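You operate a simulated robot arm through the tools that you are given. There is no shell and no other tool. Be economical: measure what you need, move in short steps, check, and stop when the job is done.

You are at the controls of a simulated robot arm. One attempt, no reset.

Task
Reform the device from the reject box in the press.
Fine: free the latch to open the box; the lid ends shut, the latch free; the slide ends out with the device in the die.
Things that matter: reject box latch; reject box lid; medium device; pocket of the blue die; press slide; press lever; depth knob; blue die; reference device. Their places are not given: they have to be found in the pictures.

The check looks at the end state, three seconds after you hand in, the way a careful person would. Anything else that was tipped, shoved, dropped, spilled or broken makes it a failure. A push-on lid holds only when it is set on centred and level and pressed home; a screw cap is set on level and turned clockwise until tight.

Robot
A 7-joint arm with a two-finger parallel gripper, fixed in place. Base frame: the origin is at the foot of the arm, x ahead of it, y to its left, z up. Units: m, degrees, N and s.
With the tool pointing down near the work surface it reaches from about 0.24 to 0.68 m from the base axis. Its first joint turns from -66.0 to 66.0 degrees. Payload 2.4 kg.
The tool frame sits at the grasp point between the pads (the TCP): z along the fingers, y along the line on which they close. The tips reach 0.03 m beyond it. The gripper opens to 0.094 m. The fingers are 0.028 m wide and 0.01 m thick; the gripper's body (0.05 by 0.096 m) begins 0.055 m behind the TCP.
Orientation is that of the tool frame in the base frame, as a unit quaternion [x, y, z, w]. With the fingers straight down and closing along the base's y, the tool's x points along the base's -x, its y along +y and its z along -z.

Tools
- The arm moves only by the tool send_rows. Its argument "motion" is a list of rows, each a list of 3 entries, a list of its own where there are three numbers: the shift along the base's x, y, z in m, then the turn, a rotation vector about the base's x, y, z in degrees, then the finger opening in m, from 0 to 0.094. In form: [[[tx, ty, tz], [wx, wy, wz], jaw], ...]. A call has 1 to 10 rows; each row shifts and turns the commanded pose from where the row before left it. Rows are played at 5 a second. More than 0.05 m and 8.6 degrees between two rows, or a gripper value outside its range, and nothing of the call is played. Where a pose cannot be reached the arm comes as near as it can. A force on the tool above 90 N (or 10 N above the force at the start of the call, whichever is more), or a blocked arm, ends the call early, and 0.2 s more pass. Each finger travels about 0.153 m/s and halts on what it meets, pressing with about 36 N; the grip force reading is that of the motor and also rises with nothing between the fingers. The clock runs only during rows and for 0.2 s after the last one: add rows that do not move to give the fingers time. The reply holds the time, the measured pose of the TCP, the force on the tool along the base axes, the opening and the grip force, in the units named above and with some noise.
- Cameras (640 x 400 px; columns grow to the right, rows downward): "scene" is fixed at [0.0525, 0.479, 1.4721]; the picture's right is [-0.64, -0.77, 0.00], its down [-0.28, 0.24, -0.93] and it looks along [0.71, -0.59, -0.37] (base axes); focal length 308 px, centre (320, 200). "wrist" rides on the gripper at [-0.037, 0, -0.058] in the tool frame; the picture's right is [0.00, -1.00, 0.00], its down [0.97, 0.00, -0.24] and it looks along [0.24, 0.00, 0.97] (tool axes); focal length 218 px, centre (320, 200).
- snapshot(camera): a new picture of that camera. The clock stands still meanwhile.
- measure_at(camera, pixels): there is no depth. For up to 12 entries [column, row, z] of the newest picture of that camera ("zoom" is the newest enlarged one), the place [x, y] in the base frame at which the ray of that pixel passes the height z, good to about 0.003 m, but the place of the scene camera against the robot may be out by one fixed shift of up to 0.012 m in any direction. The clock stands still meanwhile.
- zoom(camera, box): a new picture of the part [left, top, right, bottom] of that camera's present view, enlarged. The clock stands still meanwhile.
- sign_off(): hands the job in; it is judged then, once.

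Work in short steps. Measure before you move; look again where a grasp or a placing could have gone wrong, and mend it. You have 80 turns and 38 pictures in all, those below and enlarged ones among them. Open the gripper and draw the arm clear of the work before you hand the job in, unless the task says otherwise; then end with one line.

The tools are called by a JSON object that holds its "name" and its "arguments". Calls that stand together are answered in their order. send_rows: Moves the arm, as the interface text tells. Its arguments: {"type":"object","properties":{"motion":{"type":"array","items":{"type":"array"}}},"required":["motion"]} The other tools are called the same way: snapshot (camera) takes a picture; measure_at (camera, pixels) gives the place at which the rays of pixels pass given heights; zoom (camera, box) takes an enlarged picture of a part of a camera's view; sign_off () hands the job in.

At the start:

```text
clock: 0.0
eef_pos: [0.346, 0.0401, 1.3308]
tool_rot: [0.0, 1.0, 0.0, 0.0]
force: [0.4, -0.1, -0.5]
width: 0.0942
grip_force: 0.1
```

scene: 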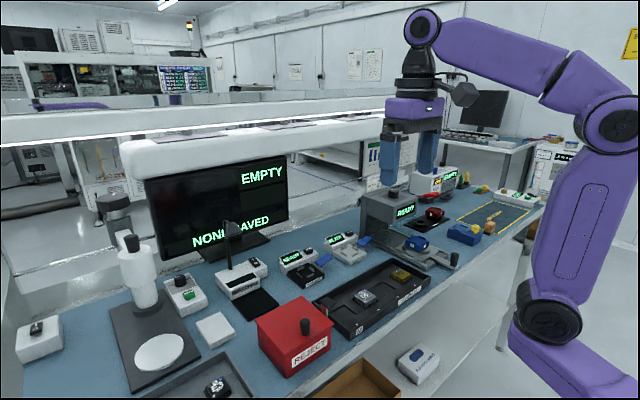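
wrist: 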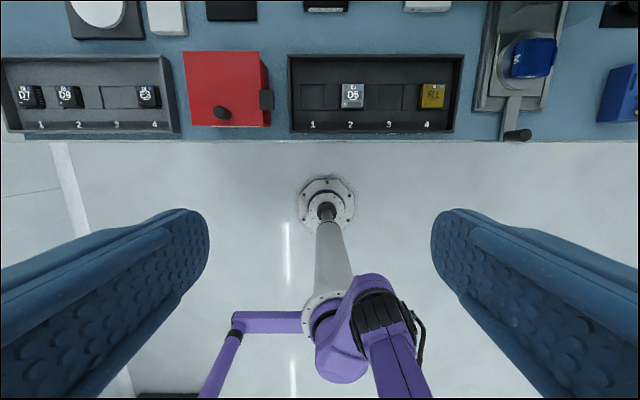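

The pictures show the red reject box near scene (295,335), and the press near (410,220) with a blue die. I enlarge both areas to see the details.

{"name": "zoom", "arguments": {"camera": "scene", "box": [340, 160, 500, 280]}}

{"name": "zoom", "arguments": {"camera": "scene", "box": [230, 260, 390, 380]}}

{"name": "zoom", "arguments": {"camera": "wrist", "box": [170, 0, 640, 150]}}

```text
3.33 times, centred on (420, 220) of scene
```

zoom: 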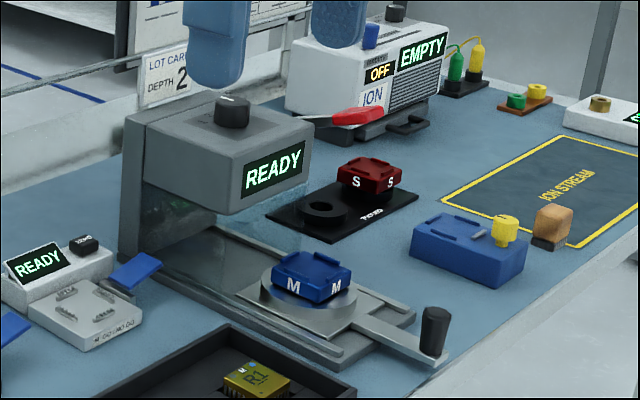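

```text
3.33 times, centred on (310, 320) of scene
```

zoom: 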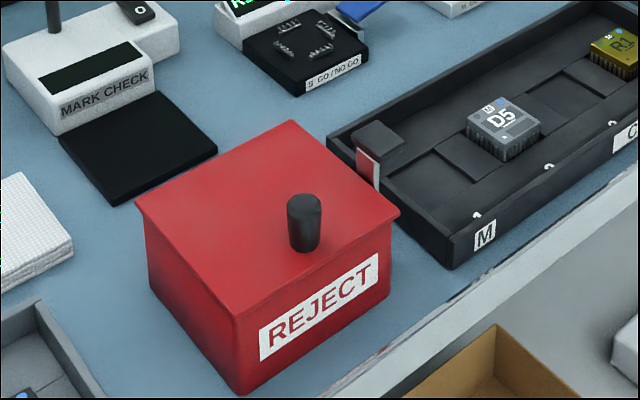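

```text
1.36 times, centred on (405, 75) of wrist
```

zoom: 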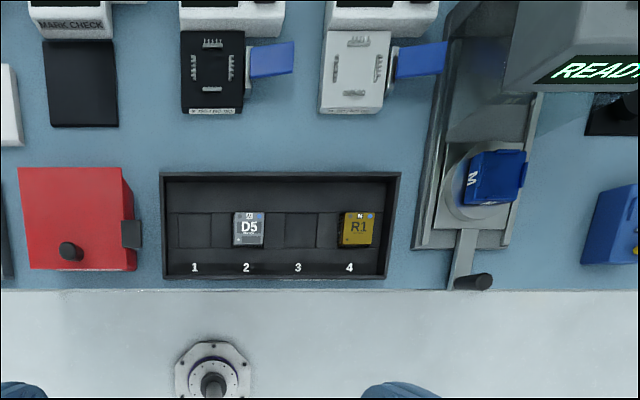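

The card behind the press seems to say DEPTH 2, and the die on the slide carries M. I enlarge the card and the knob.

{"name": "zoom", "arguments": {"camera": "scene", "box": [365, 155, 435, 205]}}

{"name": "measure_at", "arguments": {"camera": "wrist", "pixels": [[222, 113, 1.03], [266, 100, 1.0], [185, 52, 1.0], [270, 125, 1.0], [533, 58, 0.98], [518, 135, 0.97], [352, 96, 0.94], [432, 96, 0.94], [185, 125, 1.0], [265, 52, 1.0]]}}

```text
8.00 times, centred on (400, 180) of scene
```

zoom: 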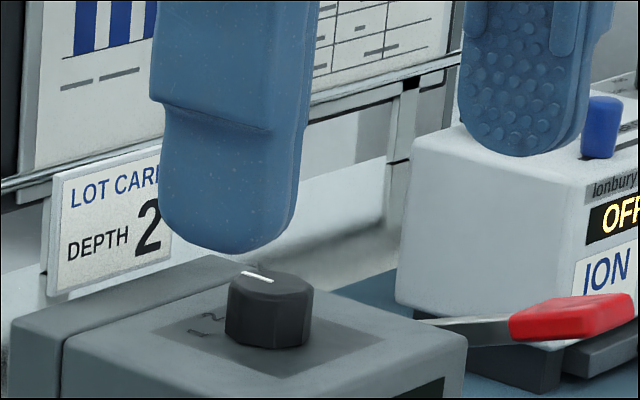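

```text
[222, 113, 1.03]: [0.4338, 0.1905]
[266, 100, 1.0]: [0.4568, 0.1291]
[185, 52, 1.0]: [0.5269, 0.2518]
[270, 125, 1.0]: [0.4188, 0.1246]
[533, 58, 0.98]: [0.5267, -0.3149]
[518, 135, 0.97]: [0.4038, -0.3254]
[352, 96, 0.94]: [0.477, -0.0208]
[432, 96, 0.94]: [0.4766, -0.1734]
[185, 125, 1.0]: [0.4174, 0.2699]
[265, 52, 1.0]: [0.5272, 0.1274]
```

The lot card says DEPTH 2. The knob marks are unclear, so I move the wrist camera above the press to see the knob, lever and die.

{"name": "send_rows", "arguments": {"motion": [[[0.022, -0.043, 0], [0, 0, 0], 0.094], [[0.022, -0.043, 0], [0, 0, 0], 0.094], [[0.022, -0.043, 0], [0, 0, 0], 0.094], [[0.022, -0.043, 0], [0, 0, 0], 0.094], [[0.022, -0.043, 0], [0, 0, 0], 0.094], [[0.022, -0.043, 0], [0, 0, 0], 0.094], [[0.022, -0.043, 0], [0, 0, 0], 0.094], [[0.022, -0.043, 0], [0, 0, 0], 0.094], [[0, 0, 0], [0, 0, 0], 0.094]]}}

{"name": "snapshot", "arguments": {"camera": "wrist"}}

{"name": "snapshot", "arguments": {"camera": "scene"}}

```text
clock: 2.0
eef_pos: [0.4429, -0.2536, 1.3143]
tool_rot: [0.0, 1.0, 0.0, 0.0]
force: [-0.5, -0.8, 0.4]
width: 0.094
grip_force: 0.0
out of reach, approached as far as the arm can: row 5, 6, 7, 8
```

```text
31 pictures are left
```

wrist: 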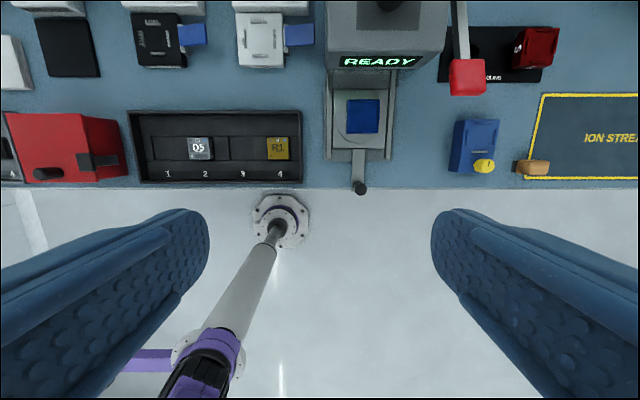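

```text
30 pictures are left
```

scene: 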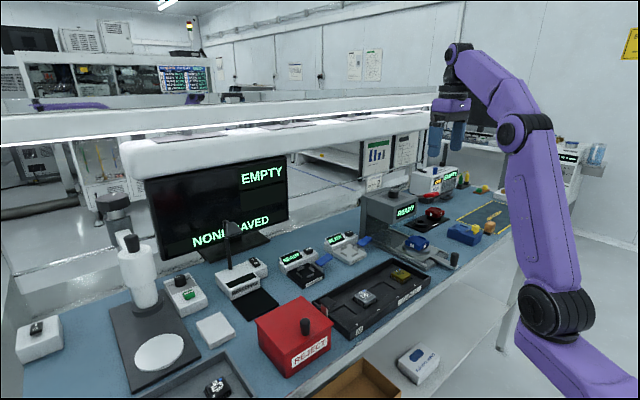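

The reach limit held the arm back a little, but the scene view is now clear. I enlarge the press in both cameras.

{"name": "zoom", "arguments": {"camera": "scene", "box": [350, 165, 470, 240]}}

{"name": "measure_at", "arguments": {"camera": "scene", "pixels": [[393, 190, 1.11], [393, 190, 1.13], [434, 214, 1.02], [434, 214, 1.06], [455, 258, 0.97], [415, 243, 0.98]]}}

{"name": "zoom", "arguments": {"camera": "wrist", "box": [300, 0, 560, 200]}}

{"name": "measure_at", "arguments": {"camera": "wrist", "pixels": [[363, 116, 0.975], [360, 188, 0.985], [468, 75, 1.02], [385, 5, 1.13], [468, 92, 1.02], [328, 66, 1.03], [443, 46, 1.09], [280, 148, 0.94], [200, 148, 0.94]]}}

```text
5.33 times, centred on (410, 202) of scene
```

zoom: 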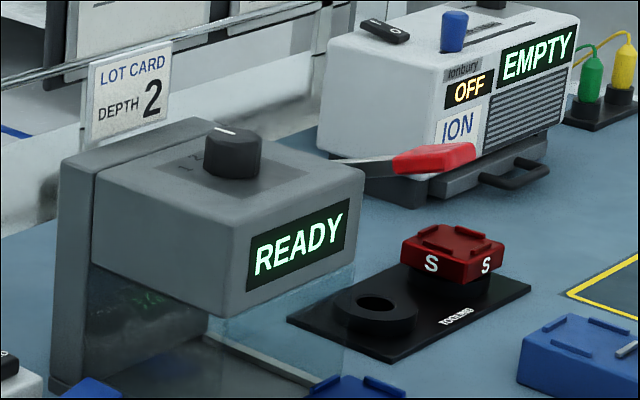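

```text
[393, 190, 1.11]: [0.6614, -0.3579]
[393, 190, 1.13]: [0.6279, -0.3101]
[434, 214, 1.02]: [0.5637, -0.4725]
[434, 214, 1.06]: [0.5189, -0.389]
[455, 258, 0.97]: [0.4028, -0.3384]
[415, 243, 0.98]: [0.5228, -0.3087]
```

```text
2.00 times, centred on (430, 100) of wrist
```

zoom: 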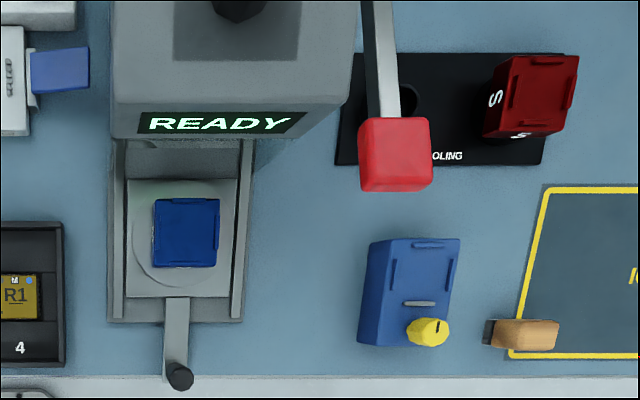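

```text
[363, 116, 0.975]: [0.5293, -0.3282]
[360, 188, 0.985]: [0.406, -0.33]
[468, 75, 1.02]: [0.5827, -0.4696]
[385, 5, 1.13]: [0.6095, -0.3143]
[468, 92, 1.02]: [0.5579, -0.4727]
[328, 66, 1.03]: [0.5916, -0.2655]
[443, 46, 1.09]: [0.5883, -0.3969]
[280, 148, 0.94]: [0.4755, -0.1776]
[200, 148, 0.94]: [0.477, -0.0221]
```

The knob at wrist (385,5) is cut off by the picture's edge. I tilt the tool forward to look at its scale.

{"name": "send_rows", "arguments": {"motion": [[[0, -0.02, 0], [0, -8, 0], 0.094], [[0, -0.02, 0], [0, -8, 0], 0.094], [[0, -0.01, 0], [0, -8, 0], 0.094], [[0, 0, 0], [0, -8, 0], 0.094], [[0, 0, 0], [0, -8, 0], 0.094], [[0, 0, 0], [0, 0, 0], 0.094]]}}

{"name": "snapshot", "arguments": {"camera": "wrist"}}

```text
clock: 3.4
eef_pos: [0.4435, -0.3054, 1.3142]
tool_rot: [0.0, 0.94, 0.0, 0.342]
force: [-0.1, 0.1, -0.5]
width: 0.0939
grip_force: 0.1
```

```text
27 pictures are left
```

wrist: 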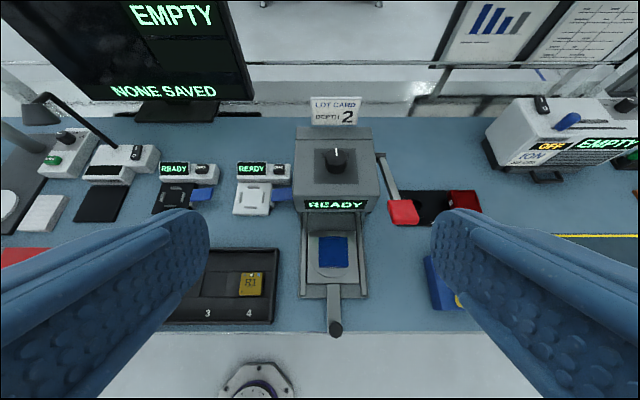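

The knob is now in view at (336,160), with the press lever at (395,190). I enlarge it to read the scale.

{"name": "zoom", "arguments": {"camera": "wrist", "box": [286, 90, 430, 180]}}

{"name": "measure_at", "arguments": {"camera": "wrist", "pixels": [[336, 153, 1.12], [403, 212, 1.02], [335, 245, 0.975], [336, 168, 1.09], [336, 153, 1.1], [381, 160, 1.04], [336, 327, 0.98], [300, 183, 1.09], [373, 183, 1.09]]}}

```text
4.44 times, centred on (358, 135) of wrist
```

zoom: 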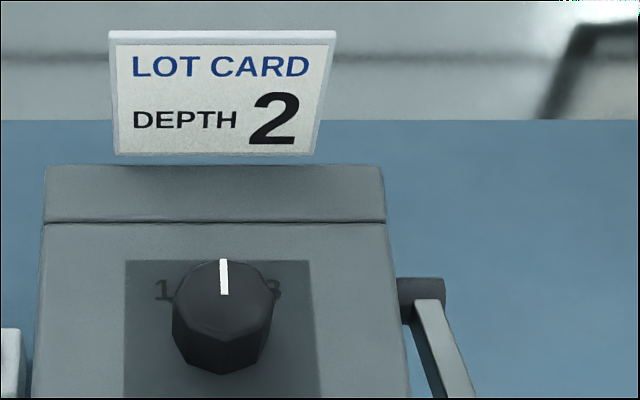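

```text
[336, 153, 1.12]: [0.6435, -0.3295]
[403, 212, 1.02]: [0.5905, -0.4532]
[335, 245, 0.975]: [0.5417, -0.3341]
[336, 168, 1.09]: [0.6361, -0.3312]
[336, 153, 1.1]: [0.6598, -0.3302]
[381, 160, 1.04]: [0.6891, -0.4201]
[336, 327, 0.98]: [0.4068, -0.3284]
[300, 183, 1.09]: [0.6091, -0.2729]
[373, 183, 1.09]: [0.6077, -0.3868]
```

The knob's pointer already stands at 2, between 1 and 3, so it can stay as it is. Next I tilt back and go above the reject box to look at the latch.

{"name": "send_rows", "arguments": {"motion": [[[-0.01, 0.04, 0], [0, 8, 0], 0.094], [[-0.01, 0.045, 0], [0, 8, 0], 0.094], [[-0.01, 0.045, 0], [0, 8, 0], 0.094], [[-0.01, 0.045, 0], [0, 8, 0], 0.094], [[-0.01, 0.045, 0], [0, 8, 0], 0.094], [[0, 0.045, -0.01], [0, 0, 0], 0.094], [[0, 0.045, -0.01], [0, 0, 0], 0.094], [[0, 0.045, -0.01], [0, 0, 0], 0.094], [[0, 0.045, -0.01], [0, 0, 0], 0.094], [[0, 0.045, -0.01], [0, 0, 0], 0.094]]}}

{"name": "send_rows", "arguments": {"motion": [[[0, 0.02, -0.03], [0, 0, 0], 0.094], [[0, 0.0, -0.03], [0, 0, 0], 0.094], [[0, 0, 0], [0, 0, 0], 0.094]]}}

{"name": "snapshot", "arguments": {"camera": "wrist"}}

{"name": "zoom", "arguments": {"camera": "scene", "box": [240, 280, 360, 380]}}

```text
clock: 5.6
eef_pos: [0.3928, 0.1395, 1.2626]
tool_rot: [0.0, 1.0, -0.001, 0.0]
force: [-0.3, 0.2, 0.0]
width: 0.0939
grip_force: 0.1
```

```text
clock: 6.4
eef_pos: [0.393, 0.161, 1.2033]
tool_rot: [0.001, 1.0, 0.0, 0.0]
force: [1.0, 0.5, 0.1]
width: 0.0938
grip_force: 0.0
```

```text
25 pictures are left
```

wrist: 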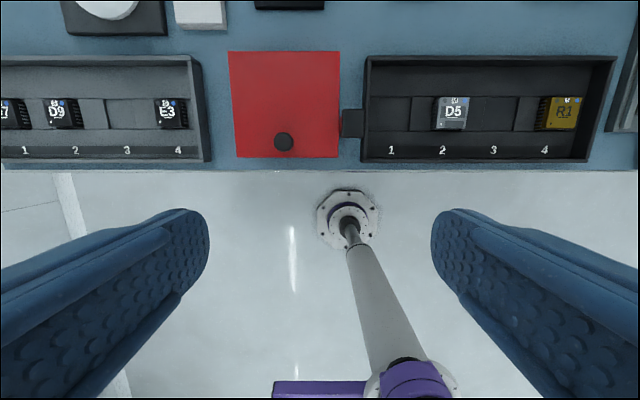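

```text
4.00 times, centred on (300, 330) of scene
```

zoom: 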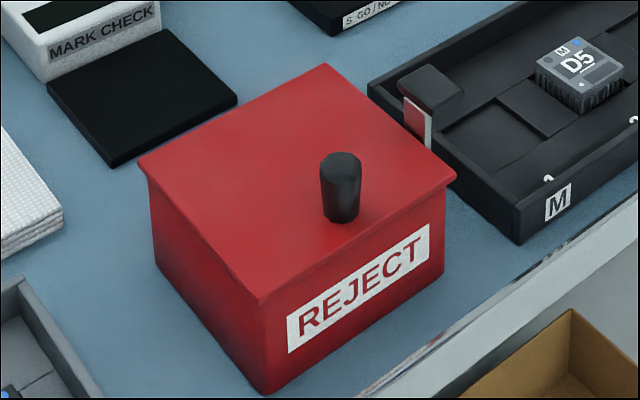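

The latch is the black piece at wrist (352,122) on the box's right side. I look at it from the right with the tool tilted toward +y.

{"name": "send_rows", "arguments": {"motion": [[[0, -0.04, 0], [8.5, 0, 0], 0.094], [[0, -0.04, 0], [8.5, 0, 0], 0.094], [[0, -0.04, 0], [8.5, 0, 0], 0.094], [[0, -0.04, 0], [8.5, 0, 0], 0.094], [[0.02, -0.03, 0], [8.5, 0, 0], 0.094], [[0.02, 0, -0.03], [0, 0, 0], 0.094], [[0.0, 0, -0.03], [0, 0, 0], 0.094], [[0, 0, 0], [0, 0, 0], 0.094]]}}

{"name": "snapshot", "arguments": {"camera": "wrist"}}

```text
clock: 8.2
eef_pos: [0.4347, -0.031, 1.1434]
tool_rot: [0.0, 0.932, 0.362, 0.001]
force: [0.0, -0.7, 0.1]
width: 0.0938
grip_force: 0.0
```

```text
23 pictures are left
```

wrist: 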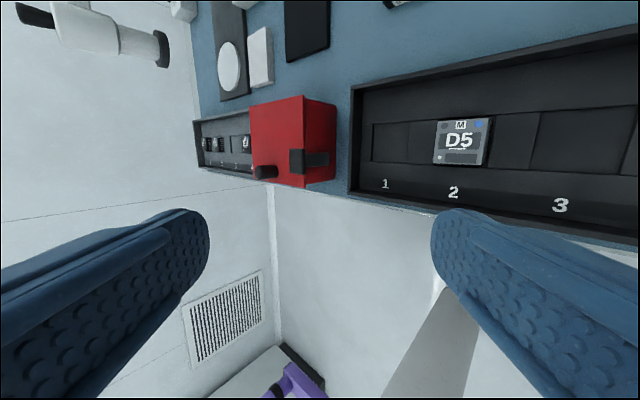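

Here the latch shows at (308,160) on the box's side face. I enlarge it and measure.

{"name": "zoom", "arguments": {"camera": "wrist", "box": [236, 85, 356, 200]}}

{"name": "measure_at", "arguments": {"camera": "wrist", "pixels": [[296, 160, 1.03], [296, 160, 1.02], [296, 160, 1.01], [328, 158, 0.98], [328, 158, 0.96], [305, 186, 1.01], [335, 180, 0.924], [303, 96, 1.01], [336, 104, 0.924]]}}

```text
3.48 times, centred on (296, 142) of wrist
```

zoom: 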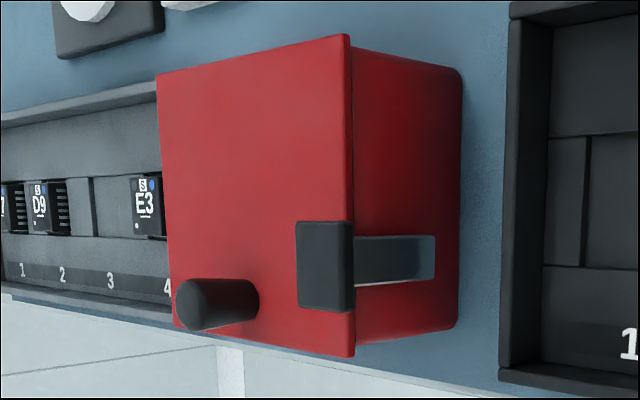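

```text
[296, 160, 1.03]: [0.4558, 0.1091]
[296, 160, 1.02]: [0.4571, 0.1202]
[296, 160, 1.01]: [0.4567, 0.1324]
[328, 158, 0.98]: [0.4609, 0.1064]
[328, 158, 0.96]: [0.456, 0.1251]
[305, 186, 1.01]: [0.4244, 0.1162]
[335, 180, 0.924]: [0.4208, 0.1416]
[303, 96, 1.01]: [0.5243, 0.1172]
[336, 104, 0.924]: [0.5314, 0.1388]
```

The latch is a tab at about x 0.44–0.469, y 0.11–0.136, z≈1.014, on a shank that pivots low on the box's side (z≈0.94). I go upright above it and turn the gripper 90° so that it closes along x.

{"name": "send_rows", "arguments": {"motion": [[[0.004, 0.03, 0.0], [-8.5, 0, 0], 0.094], [[0.004, 0.03, 0], [-8.5, 0, 0], 0.094], [[0.004, 0.03, 0], [-8.5, 0, 0], 0.094], [[0.004, 0.03, 0], [-8.5, 0, 0], 0.094], [[0.003, 0.03, 0], [-8.5, 0, 0], 0.094], [[0, 0, 0], [0, 0, 8.1818], 0.094], [[0, 0, 0], [0, 0, 8.1818], 0.094], [[0, 0, 0], [0, 0, 8.1818], 0.094], [[0, 0, 0], [0, 0, 8.1818], 0.094], [[0, 0, 0], [0, 0, 8.1818], 0.094]]}}

{"name": "send_rows", "arguments": {"motion": [[[0, 0, 0], [0, 0, 8.1818], 0.094], [[0, 0, 0], [0, 0, 8.1818], 0.094], [[0, 0, 0], [0, 0, 8.1818], 0.094], [[0, 0, 0], [0, 0, 8.1818], 0.07], [[0, 0, 0], [0, 0, 8.1818], 0.06], [[0, 0, 0], [0, 0, 8.1818], 0.05], [[0, 0, 0], [0, 0, 0], 0.05], [[0, 0, 0], [0, 0, 0], 0.05]]}}

{"name": "snapshot", "arguments": {"camera": "wrist"}}

```text
clock: 10.4
eef_pos: [0.4536, 0.1193, 1.1448]
tool_rot: [-0.35, 0.937, 0.0, 0.0]
force: [1.0, -0.2, 0.2]
width: 0.0939
grip_force: 0.1
```

```text
clock: 12.2
eef_pos: [0.4523, 0.1197, 1.1429]
tool_rot: [-0.707, 0.707, 0.0, 0.0]
force: [0.2, 0.0, 0.3]
width: 0.0501
grip_force: 0.1
```

```text
21 pictures are left
```

wrist: 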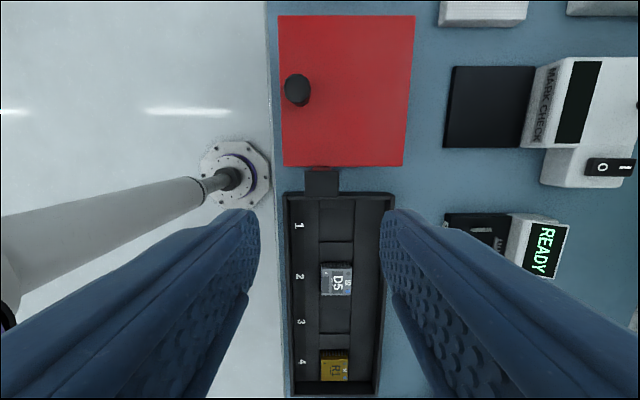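

The latch tab shows at about (306–339, 168–195). I measure its corners before descending.

{"name": "measure_at", "arguments": {"camera": "wrist", "pixels": [[306, 182, 1.014], [339, 182, 1.014], [322, 168, 1.014], [322, 195, 1.014], [340, 165, 0.99], [297, 83, 1.03], [280, 166, 0.99], [403, 166, 0.99], [415, 16, 0.99], [278, 16, 0.99]]}}

{"name": "zoom", "arguments": {"camera": "wrist", "box": [260, 60, 420, 220]}}

```text
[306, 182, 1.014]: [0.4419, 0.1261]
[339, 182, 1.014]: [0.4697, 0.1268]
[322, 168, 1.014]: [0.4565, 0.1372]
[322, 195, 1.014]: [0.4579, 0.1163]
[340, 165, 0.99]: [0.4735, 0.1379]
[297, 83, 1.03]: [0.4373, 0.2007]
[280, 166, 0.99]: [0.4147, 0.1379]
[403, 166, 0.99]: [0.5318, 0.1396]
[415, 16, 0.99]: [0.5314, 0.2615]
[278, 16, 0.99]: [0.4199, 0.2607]
```

```text
2.50 times, centred on (340, 140) of wrist
```

zoom: 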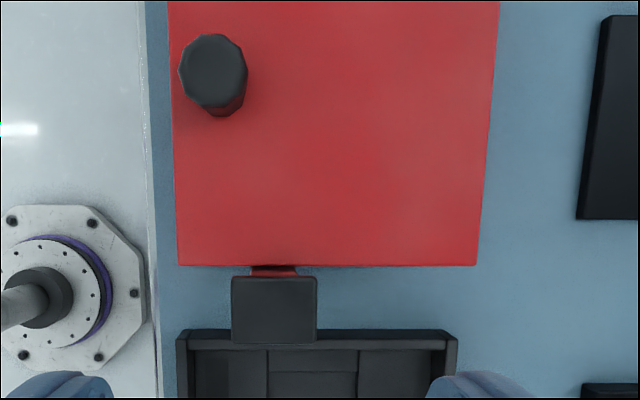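

The tab is centred at about (0.456, 0.124). I descend with the fingers along x on either side of it, keeping y at 0.119 to clear the lid edge at 0.138.

{"name": "send_rows", "arguments": {"motion": [[[0.0035, -0.001, -0.04], [0, 0, 0], 0.05], [[0, 0, -0.04], [0, 0, 0], 0.05], [[0, 0, -0.03], [0, 0, 0], 0.05], [[0, 0, -0.021], [0, 0, 0], 0.05], [[0, 0, 0], [0, 0, 0], 0.05]]}}

{"name": "snapshot", "arguments": {"camera": "wrist"}}

```text
clock: 13.4
eef_pos: [0.4558, 0.1191, 1.0123]
tool_rot: [0.707, -0.707, 0.001, 0.001]
force: [0.1, -0.1, 1.1]
width: 0.0501
grip_force: 0.0
```

```text
19 pictures are left
```

wrist: 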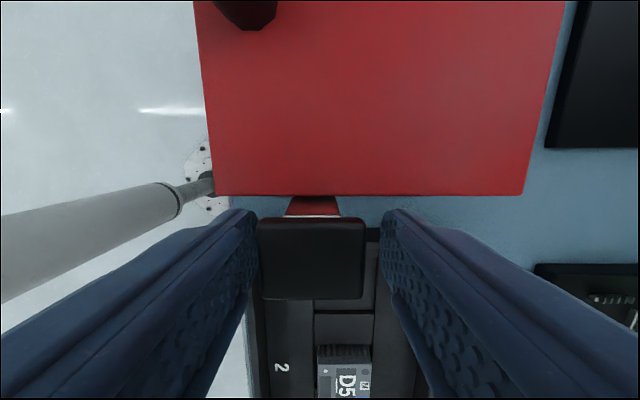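

The tab at (258–367, 218–300) is centred between the fingers. I close on it.

{"name": "send_rows", "arguments": {"motion": [[[0, 0, 0.003], [0, 0, 0], 0.02], [[0, 0, 0], [0, 0, 0], 0.02], [[0, 0, 0], [0, 0, 0], 0.02]]}}

```text
clock: 14.2
eef_pos: [0.4536, 0.1197, 1.0141]
tool_rot: [-0.707, 0.707, 0.0, -0.003]
force: [-10.1, 0.5, -31.3]
width: 0.0336
grip_force: 45.0
```

Gripped at 0.0336 m, with strain left from the upward shift. I relax that and start swinging the tab outward (−y) about its low pivot, watching the force.

{"name": "send_rows", "arguments": {"motion": [[[-0.002, 0, -0.003], [0, 0, 0], 0.02], [[0, -0.0049, -0.0013], [4, 0, 0], 0.02], [[0, -0.005, -0.0018], [4, 0, 0], 0.02], [[0, 0, 0], [0, 0, 0], 0.02]]}}

```text
clock: 15.2
eef_pos: [0.4545, 0.1135, 1.0119]
tool_rot: [0.707, -0.704, -0.049, -0.052]
force: [-7.4, 29.7, 11.0]
width: 0.0341
grip_force: 45.3
```

The tab gave a little, with +30 N resisting in y. I look before going on.

{"name": "snapshot", "arguments": {"camera": "wrist"}}

{"name": "zoom", "arguments": {"camera": "scene", "box": [260, 250, 380, 350]}}

```text
18 pictures are left
```

wrist: 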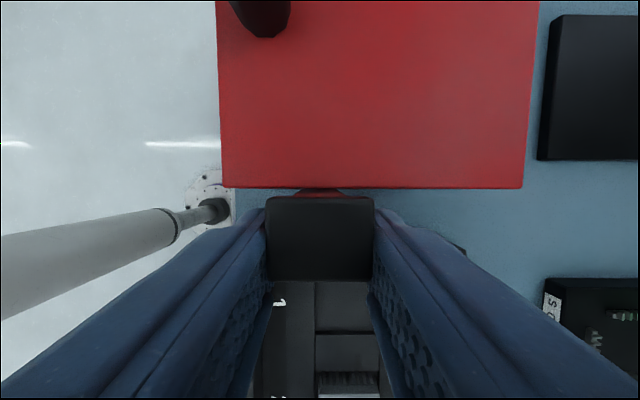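

```text
4.00 times, centred on (320, 300) of scene
```

zoom: 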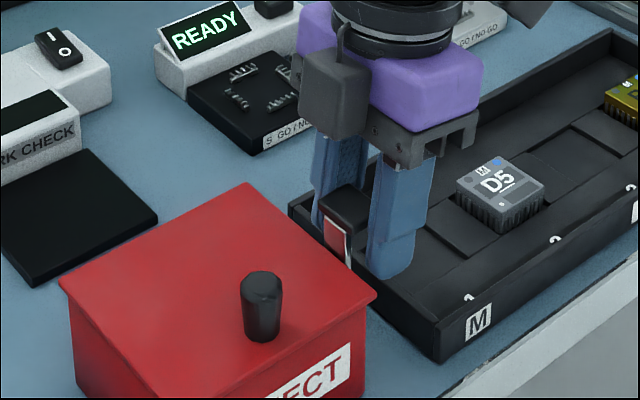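

The tab stayed put at y≈0.135 and slid in the grip, so pulling outward is probably the wrong motion. I release it, back off, turn the gripper back and look at the latch from the front.

{"name": "send_rows", "arguments": {"motion": [[[0, 0.003, 0.002], [-4, 0, 0], 0.055], [[0, 0.002, 0.0], [-4, 0, 0], 0.06], [[0, 0, 0.03], [0, 0, 0], 0.06], [[0, 0, 0.04], [0, 0, 0], 0.06], [[0, 0, 0.03], [0, 0, 0], 0.06], [[-0.01, 0, 0.02], [0, 0, -8.1818], 0.09], [[-0.01, 0, 0], [0, 0, -8.1818], 0.09], [[-0.01, 0, 0], [0, 0, -8.1818], 0.09], [[-0.01, 0, 0], [0, 0, -8.1818], 0.09], [[-0.01, 0, 0], [0, 0, -8.1818], 0.09]]}}

{"name": "send_rows", "arguments": {"motion": [[[-0.01, 0, 0], [0, 0, -8.1818], 0.09], [[-0.01, 0, 0], [0, 0, -8.1818], 0.09], [[-0.01, 0, 0], [0, 0, -8.1818], 0.09], [[-0.01, 0, 0], [0, 0, -8.1818], 0.09], [[0, 0, 0], [0, 0, -8.1818], 0.09], [[0, 0, 0], [0, 0, -8.1818], 0.094], [[0, 0, 0], [0, -8.5, 0], 0.094], [[0, 0, 0], [0, -8.5, 0], 0.094], [[0, 0, 0], [0, -8.5, 0], 0.094], [[0, 0, 0], [0, -8.5, 0], 0.094]]}}

{"name": "send_rows", "arguments": {"motion": [[[0, 0, -0.02], [0, -8.5, 0], 0.094], [[0, 0, -0.02], [0, -8.5, 0], 0.094], [[0, 0, -0.02], [0, -8.5, 0], 0.094], [[0, 0, -0.02], [0, 0, 0], 0.094], [[0, 0, 0], [0, 0, 0], 0.094]]}}

{"name": "snapshot", "arguments": {"camera": "wrist"}}

```text
clock: 17.4
eef_pos: [0.4038, 0.1146, 1.1323]
tool_rot: [-0.414, 0.91, 0.0, 0.001]
force: [-0.1, 1.0, -0.3]
width: 0.0902
grip_force: 0.0
```

```text
clock: 19.6
eef_pos: [0.3638, 0.1149, 1.1309]
tool_rot: [0.001, 0.956, -0.001, 0.293]
force: [0.0, 0.1, 0.8]
width: 0.0938
grip_force: 0.1
```

```text
clock: 20.8
eef_pos: [0.4299, 0.117, 1.0907]
tool_rot: [0.0, 0.869, 0.0, 0.495]
force: [0.2, 1.2, 0.2]
width: 0.0941
grip_force: 0.1
out of reach, approached as far as the arm can: row 1, 2, 3, 4
```

```text
16 pictures are left
```

wrist: 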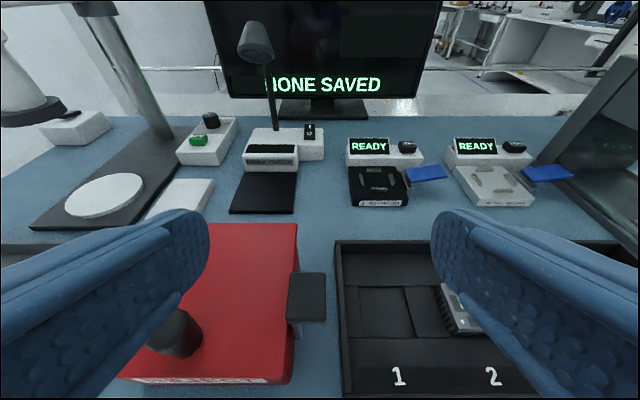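

The latch is in view at (307,300). I enlarge it.

{"name": "zoom", "arguments": {"camera": "wrist", "box": [250, 250, 370, 390]}}

```text
2.86 times, centred on (310, 320) of wrist
```

zoom: 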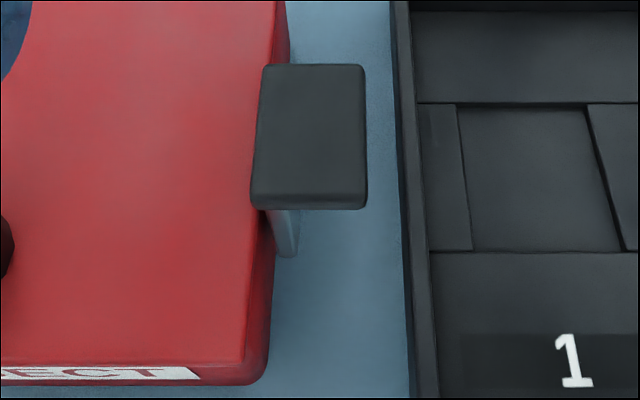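

The tab is a flat plate (y 0.113–0.137, z≈1.01) on an upright shank, and its inner edge just overlaps the lid rim. I return to vertical above it, to grip it across y for a positive pull.

{"name": "send_rows", "arguments": {"motion": [[[0, 0, 0.02], [0, 8.5, 0], 0.094], [[0, 0, 0.01], [0, 8.5, 0], 0.094], [[0, 0, 0], [0, 8.5, 0], 0.094], [[0, 0, 0], [0, 8.5, 0], 0.094], [[0.008, 0.002, 0], [0, 8.5, 0], 0.07], [[0.008, 0.003, 0], [0, 8.5, 0], 0.06], [[0.008, 0.003, 0], [0, 8.5, 0], 0.05], [[0, 0, -0.02], [0, 0, 0], 0.046], [[0, 0, 0], [0, 0, 0], 0.046]]}}

{"name": "snapshot", "arguments": {"camera": "wrist"}}

```text
clock: 22.8
eef_pos: [0.4551, 0.1255, 1.1003]
tool_rot: [0.0, 1.0, 0.0, 0.0]
force: [0.4, -0.4, -0.2]
width: 0.0463
grip_force: 0.0
```

```text
14 pictures are left
```

wrist: 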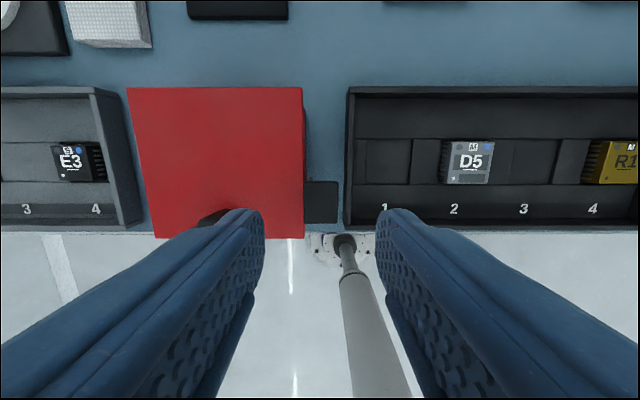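

Tab is seen at (304–338, 181–222), i.e. y 0.113–0.137, centred under the TCP. I descend until the tips are just above lid level.

{"name": "send_rows", "arguments": {"motion": [[[0, 0, -0.035], [0, 0, 0], 0.046], [[0, 0, -0.03], [0, 0, 0], 0.046], [[0, 0, -0.006], [0, 0, 0], 0.046], [[0, 0, 0], [0, 0, 0], 0.046]]}}

{"name": "send_rows", "arguments": {"motion": [[[0, 0, 0], [0, 0, 0], 0.02], [[0, 0, 0], [0, 0, 0], 0.02], [[0, 0, 0], [0, 0, 0], 0.02]]}}

```text
clock: 23.8
eef_pos: [0.4544, 0.125, 1.0296]
tool_rot: [0.0, 1.0, 0.0, 0.001]
force: [-0.2, -0.4, 0.6]
width: 0.046
grip_force: 0.0
```

```text
clock: 24.6
eef_pos: [0.4549, 0.1249, 1.0287]
tool_rot: [0.0, 1.0, 0.0, -0.001]
force: [0.8, -1.5, -2.8]
width: 0.0238
grip_force: 44.5
```

Gripped cleanly at 0.0238 m with the inner finger between tab and lid knob. I pull outward in small steps.

{"name": "send_rows", "arguments": {"motion": [[[0, -0.003, 0], [0, 0, 0], 0.02], [[0, -0.003, 0], [0, 0, 0], 0.02], [[0, 0, 0], [0, 0, 0], 0.02]]}}

```text
clock: 25.4
eef_pos: [0.4549, 0.1249, 1.0291]
tool_rot: [-0.002, 1.0, 0.002, 0.001]
force: [2.3, 34.2, -5.4]
width: 0.0235
grip_force: 45.2
```

Rigid in y (34 N, no motion). I undo that and probe along x.

{"name": "send_rows", "arguments": {"motion": [[[0, 0.003, 0], [0, 0, 0], 0.02], [[-0.002, 0.003, 0], [0, 0, 0], 0.02], [[-0.003, 0, 0], [0, 0, 0], 0.02], [[0, 0, 0], [0, 0, 0], 0.02]]}}

{"name": "send_rows", "arguments": {"motion": [[[0.003, 0, 0], [0, 0, 0], 0.02], [[0.004, 0, 0], [0, 0, 0], 0.02], [[0.003, 0, 0], [0, 0, 0], 0.02], [[0, 0, 0], [0, 0, 0], 0.02]]}}

```text
clock: 26.4
eef_pos: [0.4526, 0.1248, 1.0291]
tool_rot: [0.002, 1.0, 0.0, 0.005]
force: [18.6, 11.2, -3.4]
width: 0.0236
grip_force: 44.9
```

```text
clock: 27.4
eef_pos: [0.4564, 0.1251, 1.0284]
tool_rot: [0.0, 1.0, 0.0, -0.006]
force: [-22.5, -0.6, 16.3]
width: 0.0237
grip_force: 45.0
```

Along x it is also stiff both ways. I recentre and probe down, then up.

{"name": "send_rows", "arguments": {"motion": [[[-0.005, 0, 0], [0, 0, 0], 0.02], [[0, 0, -0.002], [0, 0, 0], 0.02], [[0, 0, -0.002], [0, 0, 0], 0.02], [[0, 0, 0], [0, 0, 0], 0.02]]}}

{"name": "send_rows", "arguments": {"motion": [[[0, 0, 0.002], [0, 0, 0], 0.02], [[0, 0, 0.002], [0, 0, 0], 0.02], [[0, 0, 0.002], [0, 0, 0], 0.02], [[0, 0, 0.002], [0, 0, 0], 0.02], [[0, 0, 0], [0, 0, 0], 0.02]]}}

```text
clock: 28.4
eef_pos: [0.456, 0.1246, 1.0267]
tool_rot: [0.0, 1.0, 0.0, 0.003]
force: [-5.7, -4.6, 30.9]
width: 0.0239
grip_force: 44.4
```

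```text
clock: 29.6
eef_pos: [0.4522, 0.1258, 1.0312]
tool_rot: [0.0, 1.0, -0.001, -0.004]
force: [-1.0, -6.1, -31.2]
width: 0.0235
grip_force: 44.8
```

Translations are all stiff, so I recentre and probe a twist about the vertical shank.

{"name": "send_rows", "arguments": {"motion": [[[0.002, 0, -0.003], [0, 0, 0], 0.02], [[0, 0, 0], [0, 0, 4], 0.02], [[0, 0, 0], [0, 0, 4], 0.02], [[0, 0, 0], [0, 0, 0], 0.02]]}}

{"name": "send_rows", "arguments": {"motion": [[[0, 0, 0], [0, 0, -8], 0.02], [[0, 0, 0], [0, 0, -4], 0.02], [[0, 0, 0], [0, 0, -4], 0.02], [[0, 0, 0], [0, 0, 0], 0.02]]}}

```text
clock: 30.6
eef_pos: [0.4563, 0.1263, 1.0315]
tool_rot: [-0.07, 0.998, 0.0, 0.002]
force: [-9.7, -8.7, 16.1]
width: 0.0271
grip_force: 45.4
```

```text
clock: 31.6
eef_pos: [0.4585, 0.1248, 1.0299]
tool_rot: [0.069, 0.998, 0.0, 0.003]
force: [13.4, -12.9, 6.6]
width: 0.0265
grip_force: 45.3
```

Twisting only pries the fingers, so it is rigid that way too. I straighten and probe a push inward (+y), then a tilt about x.

{"name": "send_rows", "arguments": {"motion": [[[-0.003, 0, -0.001], [0, 0, 8], 0.02], [[0, 0.003, 0], [0, 0, 0], 0.02], [[0, 0.003, 0], [0, 0, 0], 0.02], [[0, 0, 0], [0, 0, 0], 0.02]]}}

{"name": "send_rows", "arguments": {"motion": [[[0, -0.003, 0], [0, 0, 0], 0.02], [[0, -0.003, 0], [4, 0, 0], 0.02], [[0, 0, 0], [4, 0, 0], 0.02], [[0, 0, 0], [0, 0, 0], 0.02]]}}

{"name": "send_rows", "arguments": {"motion": [[[0, 0, 0], [-8, 0, 0], 0.02], [[0, 0, 0], [-8, 0, 0], 0.02], [[0, 0, 0], [0, 0, 0], 0.02]]}}

```text
clock: 32.6
eef_pos: [0.4563, 0.1263, 1.0295]
tool_rot: [0.002, 1.0, -0.002, 0.0]
force: [12.1, -35.4, 22.8]
width: 0.0237
grip_force: 45.0
```

```text
clock: 33.6
eef_pos: [0.4532, 0.1233, 1.0277]
tool_rot: [-0.001, 0.998, 0.068, 0.0]
force: [8.7, -24.9, -0.9]
width: 0.0237
grip_force: 44.3
```

```text
clock: 34.4
eef_pos: [0.452, 0.128, 1.0289]
tool_rot: [0.0, 0.998, -0.07, -0.001]
force: [-1.1, 2.8, 3.2]
width: 0.0257
grip_force: 44.4
```

With +8° tilt the opening stayed at 0.0237, but with −8° it was pried to 0.0257. So the tab does turn outward about x, on a pivot near z≈1.0. I follow that rotation, shifting −y slightly, and watch the force.

{"name": "send_rows", "arguments": {"motion": [[[0.002, 0, 0], [8, 0, 0], 0.02], [[0, -0.002, -0.0005], [4, 0, 0], 0.02], [[0, -0.0025, -0.0005], [4, 0, 0], 0.02], [[0, 0, 0], [0, 0, 0], 0.02]]}}

{"name": "send_rows", "arguments": {"motion": [[[0, -0.002, -0.0008], [4, 0, 0], 0.02], [[0, -0.0024, -0.001], [4, 0, 0], 0.02], [[0, 0, 0], [0, 0, 0], 0.02]]}}

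```text
clock: 35.4
eef_pos: [0.4539, 0.1224, 1.0265]
tool_rot: [-0.002, 0.997, 0.071, -0.001]
force: [-8.2, 10.3, -3.2]
width: 0.0238
grip_force: 45.1
```

```text
clock: 36.2
eef_pos: [0.4548, 0.1212, 1.0254]
tool_rot: [-0.002, 0.99, 0.141, 0.0]
force: [-3.6, 31.3, 4.0]
width: 0.0242
grip_force: 44.8
```

Force in y grows to 31 N at 16°, so it's unclear whether the tab follows. I take a picture.

{"name": "zoom", "arguments": {"camera": "scene", "box": [280, 260, 370, 330]}}

```text
5.71 times, centred on (325, 295) of scene
```

zoom: 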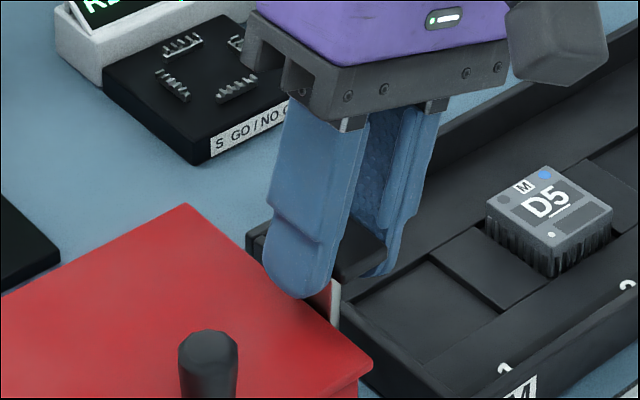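

The picture doesn't settle it. All probes so far stayed near 30 N, so I pull a little harder along an arc about the shank's foot (8° tilt, y shift to match), in case a detent holds it.

{"name": "send_rows", "arguments": {"motion": [[[0, 0, 0], [-4, 0, 0], 0.02], [[0, -0.002, 0.001], [-4, 0, 0], 0.02], [[0, -0.003, 0], [0, 0, 0], 0.02], [[0, 0, 0], [0, 0, 0], 0.02]]}}

{"name": "snapshot", "arguments": {"camera": "wrist"}}

```text
clock: 37.2
eef_pos: [0.4555, 0.1239, 1.028]
tool_rot: [-0.004, 0.997, 0.075, 0.003]
force: [4.5, 53.5, 14.7]
width: 0.0239
grip_force: 44.6
```

```text
12 pictures are left
```

wrist: 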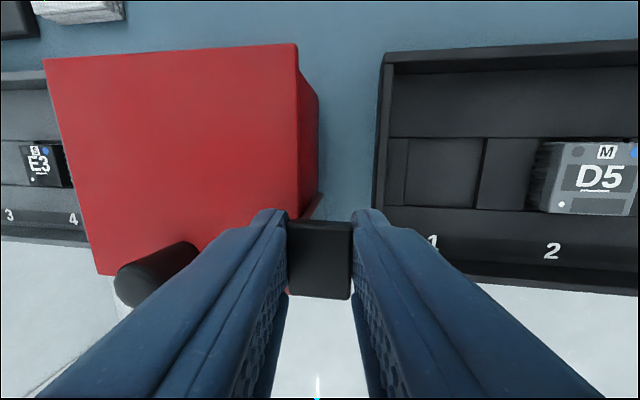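

Still rigid at 53 N, so it does not swing outward. I relax and test a swing in the plane of the box's side (about y), first toward +x.

{"name": "send_rows", "arguments": {"motion": [[[0, 0.007, 0], [-4, 0, 0], 0.02], [[0, 0.0045, 0], [-4, 0, 0], 0.02], [[0.0065, 0, 0], [0, 4, 0], 0.02], [[0.0065, 0, -0.001], [0, 4, 0], 0.02], [[0, 0, 0], [0, 0, 0], 0.02]]}}

{"name": "send_rows", "arguments": {"motion": [[[-0.0065, 0, 0.001], [0, -4, 0], 0.02], [[-0.0065, 0, 0], [0, -4, 0], 0.02], [[-0.0065, 0, 0], [0, -4, 0], 0.02], [[-0.0065, 0, -0.001], [0, -4, 0], 0.02], [[0, 0, 0], [0, 0, 0], 0.02]]}}

```text
clock: 38.4
eef_pos: [0.4672, 0.1227, 1.0243]
tool_rot: [0.0, 0.997, 0.001, -0.072]
force: [-3.2, 13.7, -4.5]
width: 0.0279
grip_force: 6.8
```

```text
clock: 39.6
eef_pos: [0.4416, 0.1234, 1.0262]
tool_rot: [0.0, 0.998, 0.0, 0.071]
force: [2.3, 10.6, 3.4]
width: 0.0262
grip_force: 4.9
```

It moved ±13 mm in x with almost no force, and the grip reading dropped. I look at whether the latch swung or slipped.

{"name": "snapshot", "arguments": {"camera": "wrist"}}

```text
11 pictures are left
```

wrist: 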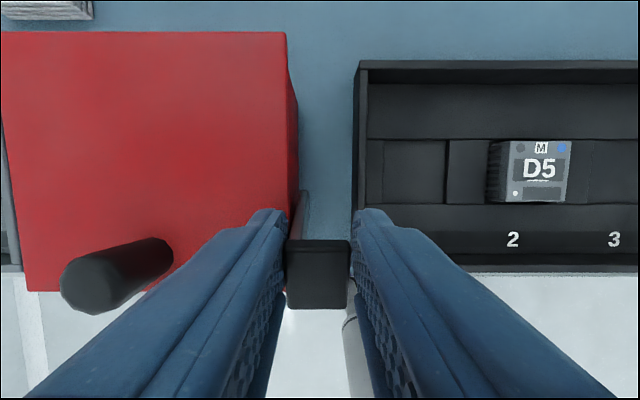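

The tab followed: it swings in the side plane about y, now leaning toward −x with the shank visible behind it at (300,210). I release, rise, and come down behind it with closed fingers outside the lid, to push it over toward −x.

{"name": "send_rows", "arguments": {"motion": [[[0, 0, 0], [0, 0, 0], 0.05], [[0, 0, 0.005], [0, 0, 0], 0.05], [[0, 0, 0.03], [0, 8, 0], 0.05], [[0.02, -0.003, 0.015], [0, 0, 0], 0.02], [[0.03, -0.003, 0], [0, 0, 0], 0], [[0.01, 0, 0], [0, 0, 0], 0], [[0, 0, 0], [0, 0, 0], 0]]}}

{"name": "snapshot", "arguments": {"camera": "wrist"}}

```text
clock: 41.2
eef_pos: [0.5027, 0.1173, 1.0759]
tool_rot: [0.0, 1.0, 0.0, 0.0]
force: [-0.3, 0.9, 0.3]
width: 0.0
grip_force: 33.1
```

```text
10 pictures are left
```

wrist: 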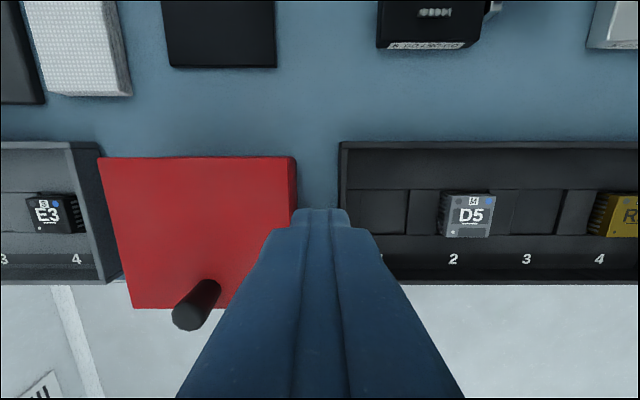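

The way down behind the tab is clear (tray edge at col 340 → y≈0.10). I descend and push toward −x in small steps.

{"name": "send_rows", "arguments": {"motion": [[[0, 0, -0.035], [0, 0, 0], 0], [[0, 0, -0.029], [0, 0, 0], 0], [[-0.015, 0, 0], [0, 0, 0], 0], [[-0.012, 0, 0], [0, 0, 0], 0], [[-0.012, 0, 0], [0, 0, 0], 0], [[-0.012, 0, 0], [0, 0, 0], 0], [[0, 0, 0], [0, 0, 0], 0]]}}

```text
clock: 42.8
eef_pos: [0.4514, 0.1179, 1.0118]
tool_rot: [0.0, 1.0, 0.001, 0.0]
force: [0.5, 0.1, 0.2]
width: 0.0001
grip_force: 32.6
```

No resistance so far. I continue toward −x and then lower.

{"name": "send_rows", "arguments": {"motion": [[[-0.012, 0, 0], [0, 0, 0], 0], [[-0.012, 0, 0], [0, 0, 0], 0], [[-0.01, 0, -0.008], [0, 0, 0], 0], [[-0.008, 0, -0.01], [0, 0, 0], 0], [[0, 0, 0], [0, 0, 0], 0]]}}

{"name": "zoom", "arguments": {"camera": "scene", "box": [270, 265, 370, 350]}}

```text
clock: 43.7
eef_pos: [0.4397, 0.1179, 1.0129]
tool_rot: [0.003, 0.999, 0.01, 0.044]
force: [20.8, -1.4, -0.1]
width: 0.0
grip_force: 32.7
stopped in row 4: the force on the tool passed its limit (the readings are from after the stop); the commanded pose is now the measured one
```

```text
4.71 times, centred on (320, 308) of scene
```

zoom: 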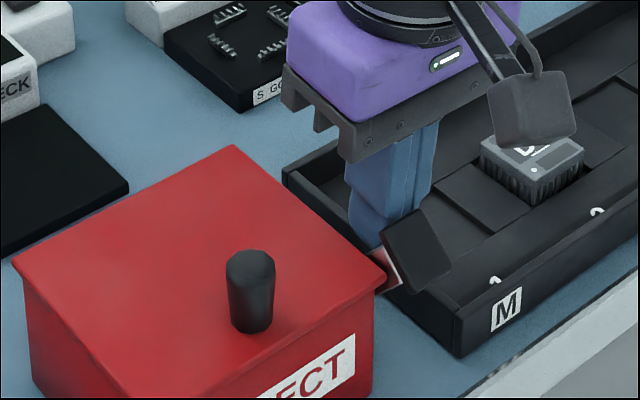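

The latch has now swung well toward −x, to about 40°, and hits a stop there, so it is clear of the lid. I back off, rise, and go above the lid knob near (0.436, 0.199).

{"name": "send_rows", "arguments": {"motion": [[[0.01, 0, 0], [0, 0, 0], 0], [[0.01, 0, 0.03], [0, 0, 0], 0], [[0.0, 0.0, 0.04], [0, 0, 0], 0.02], [[0, 0.03, 0.03], [0, -2.5, 0], 0.05], [[-0.01, 0.03, 0], [0, -2.5, 0], 0.05], [[-0.013, 0.021, 0], [0, 0, 0], 0.05], [[0, 0, 0], [0, 0, 0], 0.05]]}}

{"name": "snapshot", "arguments": {"camera": "wrist"}}

```text
clock: 45.3
eef_pos: [0.433, 0.1998, 1.1116]
tool_rot: [0.001, 0.997, 0.009, 0.081]
force: [0.2, -0.2, -0.6]
width: 0.05
grip_force: 0.1
```

```text
8 pictures are left
```

wrist: 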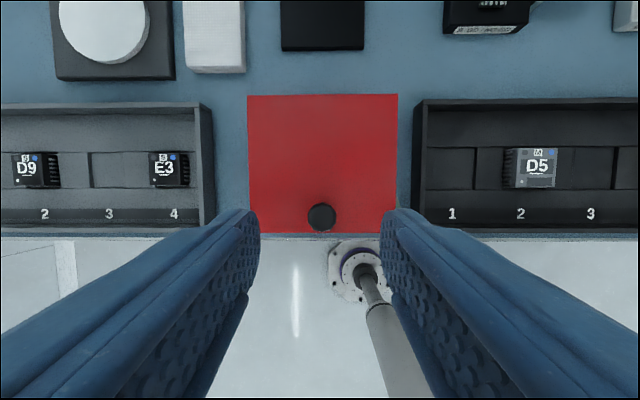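

The knob top at (322,217) lies at about (0.4365, 0.1985). I correct the small tilt, descend and grip it.

{"name": "send_rows", "arguments": {"motion": [[[0.0035, -0.001, 0], [-1, 4.7, 0], 0.05], [[0, 0, 0], [0, 4.7, 0], 0.05], [[0, 0, -0.04], [0, 0, 0], 0.05], [[0, 0, -0.035], [0, 0, 0], 0.05], [[0, 0, -0.008], [0, 0, 0], 0.05], [[0, 0, 0], [0, 0, 0], 0.05]]}}

{"name": "send_rows", "arguments": {"motion": [[[0, 0, 0], [0, 0, 0], 0.0], [[0, 0, 0], [0, 0, 0], 0.0], [[0, 0, 0], [0, 0, 0], 0.0]]}}

```text
clock: 46.7
eef_pos: [0.4362, 0.198, 1.0267]
tool_rot: [0.003, 1.0, 0.0, 0.0]
force: [0.2, 0.2, -0.6]
width: 0.0498
grip_force: 0.1
```

```text
clock: 47.5
eef_pos: [0.4366, 0.2006, 1.0282]
tool_rot: [0.0, 1.0, 0.001, -0.002]
force: [2.1, 14.5, -5.1]
width: 0.0208
grip_force: 44.8
```

Knob gripped at 0.0208 m. I recentre in y and lift a first 8° along a back-hinge arc to see how the lid moves.

{"name": "send_rows", "arguments": {"motion": [[[0, 0.0025, 0], [0, 0, 0], 0.0], [[0.003, 0, 0.0064], [0, 4, 0], 0.0], [[0.0039, 0, 0.0062], [0, 4, 0], 0.0], [[0, 0, 0], [0, 0, 0], 0.0]]}}

{"name": "zoom", "arguments": {"camera": "scene", "box": [230, 260, 370, 380]}}

```text
clock: 48.5
eef_pos: [0.4425, 0.1999, 1.0405]
tool_rot: [0.002, 0.997, 0.001, -0.071]
force: [-8.2, -0.2, 11.8]
width: 0.0206
grip_force: 45.5
```

```text
3.33 times, centred on (300, 320) of scene
```

zoom: 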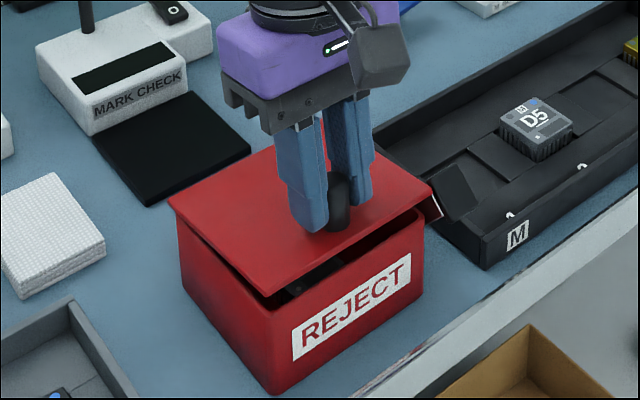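

The lid hinges at the back and is opening; something dark shows inside. I follow the arc up to 40° and check the forces.

{"name": "send_rows", "arguments": {"motion": [[[0.0086, 0, 0.0115], [0, 8, 0], 0.0], [[0.0101, 0, 0.0102], [0, 8, 0], 0.0], [[0.0114, 0, 0.0087], [0, 8, 0], 0.0], [[0.0125, 0, 0.007], [0, 8, 0], 0.0], [[0, 0, 0], [0, 0, 0], 0.0]]}}

```text
clock: 49.7
eef_pos: [0.4857, 0.2003, 1.08]
tool_rot: [0.001, 0.938, -0.001, -0.346]
force: [-14.1, -4.7, 23.7]
width: 0.0207
grip_force: 44.8
```

Force is (−14, 24) N, radially outward, so my arc is slightly tight. I relax by about 3 mm and continue to 72°.

{"name": "send_rows", "arguments": {"motion": [[[-0.0015, 0, 0.003], [0, 0, 0], 0.0], [[0.0134, 0, 0.0056], [0, 8, 0], 0.0], [[0.014, 0, 0.0036], [0, 8, 0], 0.0], [[0.0145, 0, 0.0015], [0, 8, 0], 0.0], [[0.0145, 0, -0.0004], [0, 8, 0], 0.0], [[0, 0, 0], [0, 0, 0], 0.0]]}}

```text
clock: 51.1
eef_pos: [0.4059, 0.1567, 1.085]
tool_rot: [0.002, 0.865, -0.001, -0.501]
force: [-0.4, 0.0, -1.3]
width: 0.0
grip_force: 33.2
out of reach, approached as far as the arm can: row 2, 3, 4, 5
```

The reach solution made the arm jump and it lost the knob: the TCP is at (0.406, 0.157), jaw empty. I look at the state.

{"name": "snapshot", "arguments": {"camera": "scene"}}

```text
6 pictures are left
```

scene: 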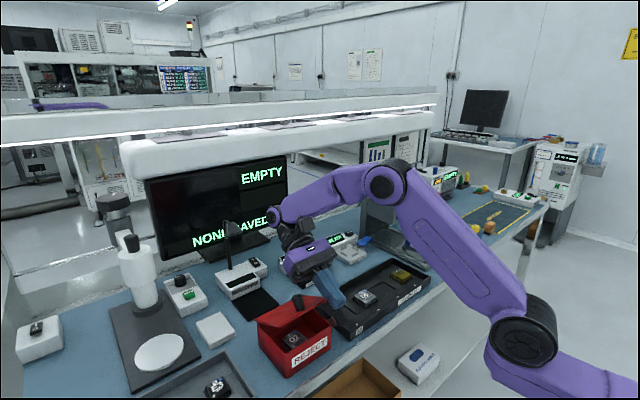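

Luckily the lid stays up by itself, and the device shows in the box at (292,338). I raise the arm clear, moving toward −y, and turn upright.

{"name": "send_rows", "arguments": {"motion": [[[0, -0.01, 0.03], [0, 0, 0], 0.0], [[0, -0.02, 0.03], [0, 0, 0], 0.0], [[0, -0.02, 0.03], [0, -8, 0], 0.0], [[0, -0.02, 0.02], [0, -8, 0], 0.0], [[0, 0, 0], [0, -8, 0], 0.0], [[0, 0, 0], [0, -8, 0], 0.0], [[0, 0, 0], [0, -8, 0], 0.05], [[0, 0, 0], [0, -8, 0], 0.05], [[0, 0, 0], [0, -8, 0], 0.05], [[0, 0, 0], [0, -4.1, 0], 0.05]]}}

{"name": "measure_at", "arguments": {"camera": "scene", "pixels": [[292, 338, 0.955], [292, 338, 0.945], [305, 338, 0.99], [258, 321, 1.06], [327, 303, 1.06], [297, 299, 1.08], [290, 372, 0.985], [332, 330, 0.985]]}}

```text
clock: 53.3
eef_pos: [0.3851, 0.1036, 1.1545]
tool_rot: [0.002, 1.0, 0.0, 0.002]
force: [-0.5, 0.1, 0.0]
width: 0.0499
grip_force: 0.0
out of reach, approached as far as the arm can: row 1, 2
```

```text
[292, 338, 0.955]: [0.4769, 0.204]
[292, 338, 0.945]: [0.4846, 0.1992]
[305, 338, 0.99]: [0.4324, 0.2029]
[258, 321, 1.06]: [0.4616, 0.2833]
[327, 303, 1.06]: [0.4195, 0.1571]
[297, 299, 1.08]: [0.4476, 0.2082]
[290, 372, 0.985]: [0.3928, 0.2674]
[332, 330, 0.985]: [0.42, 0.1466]
```

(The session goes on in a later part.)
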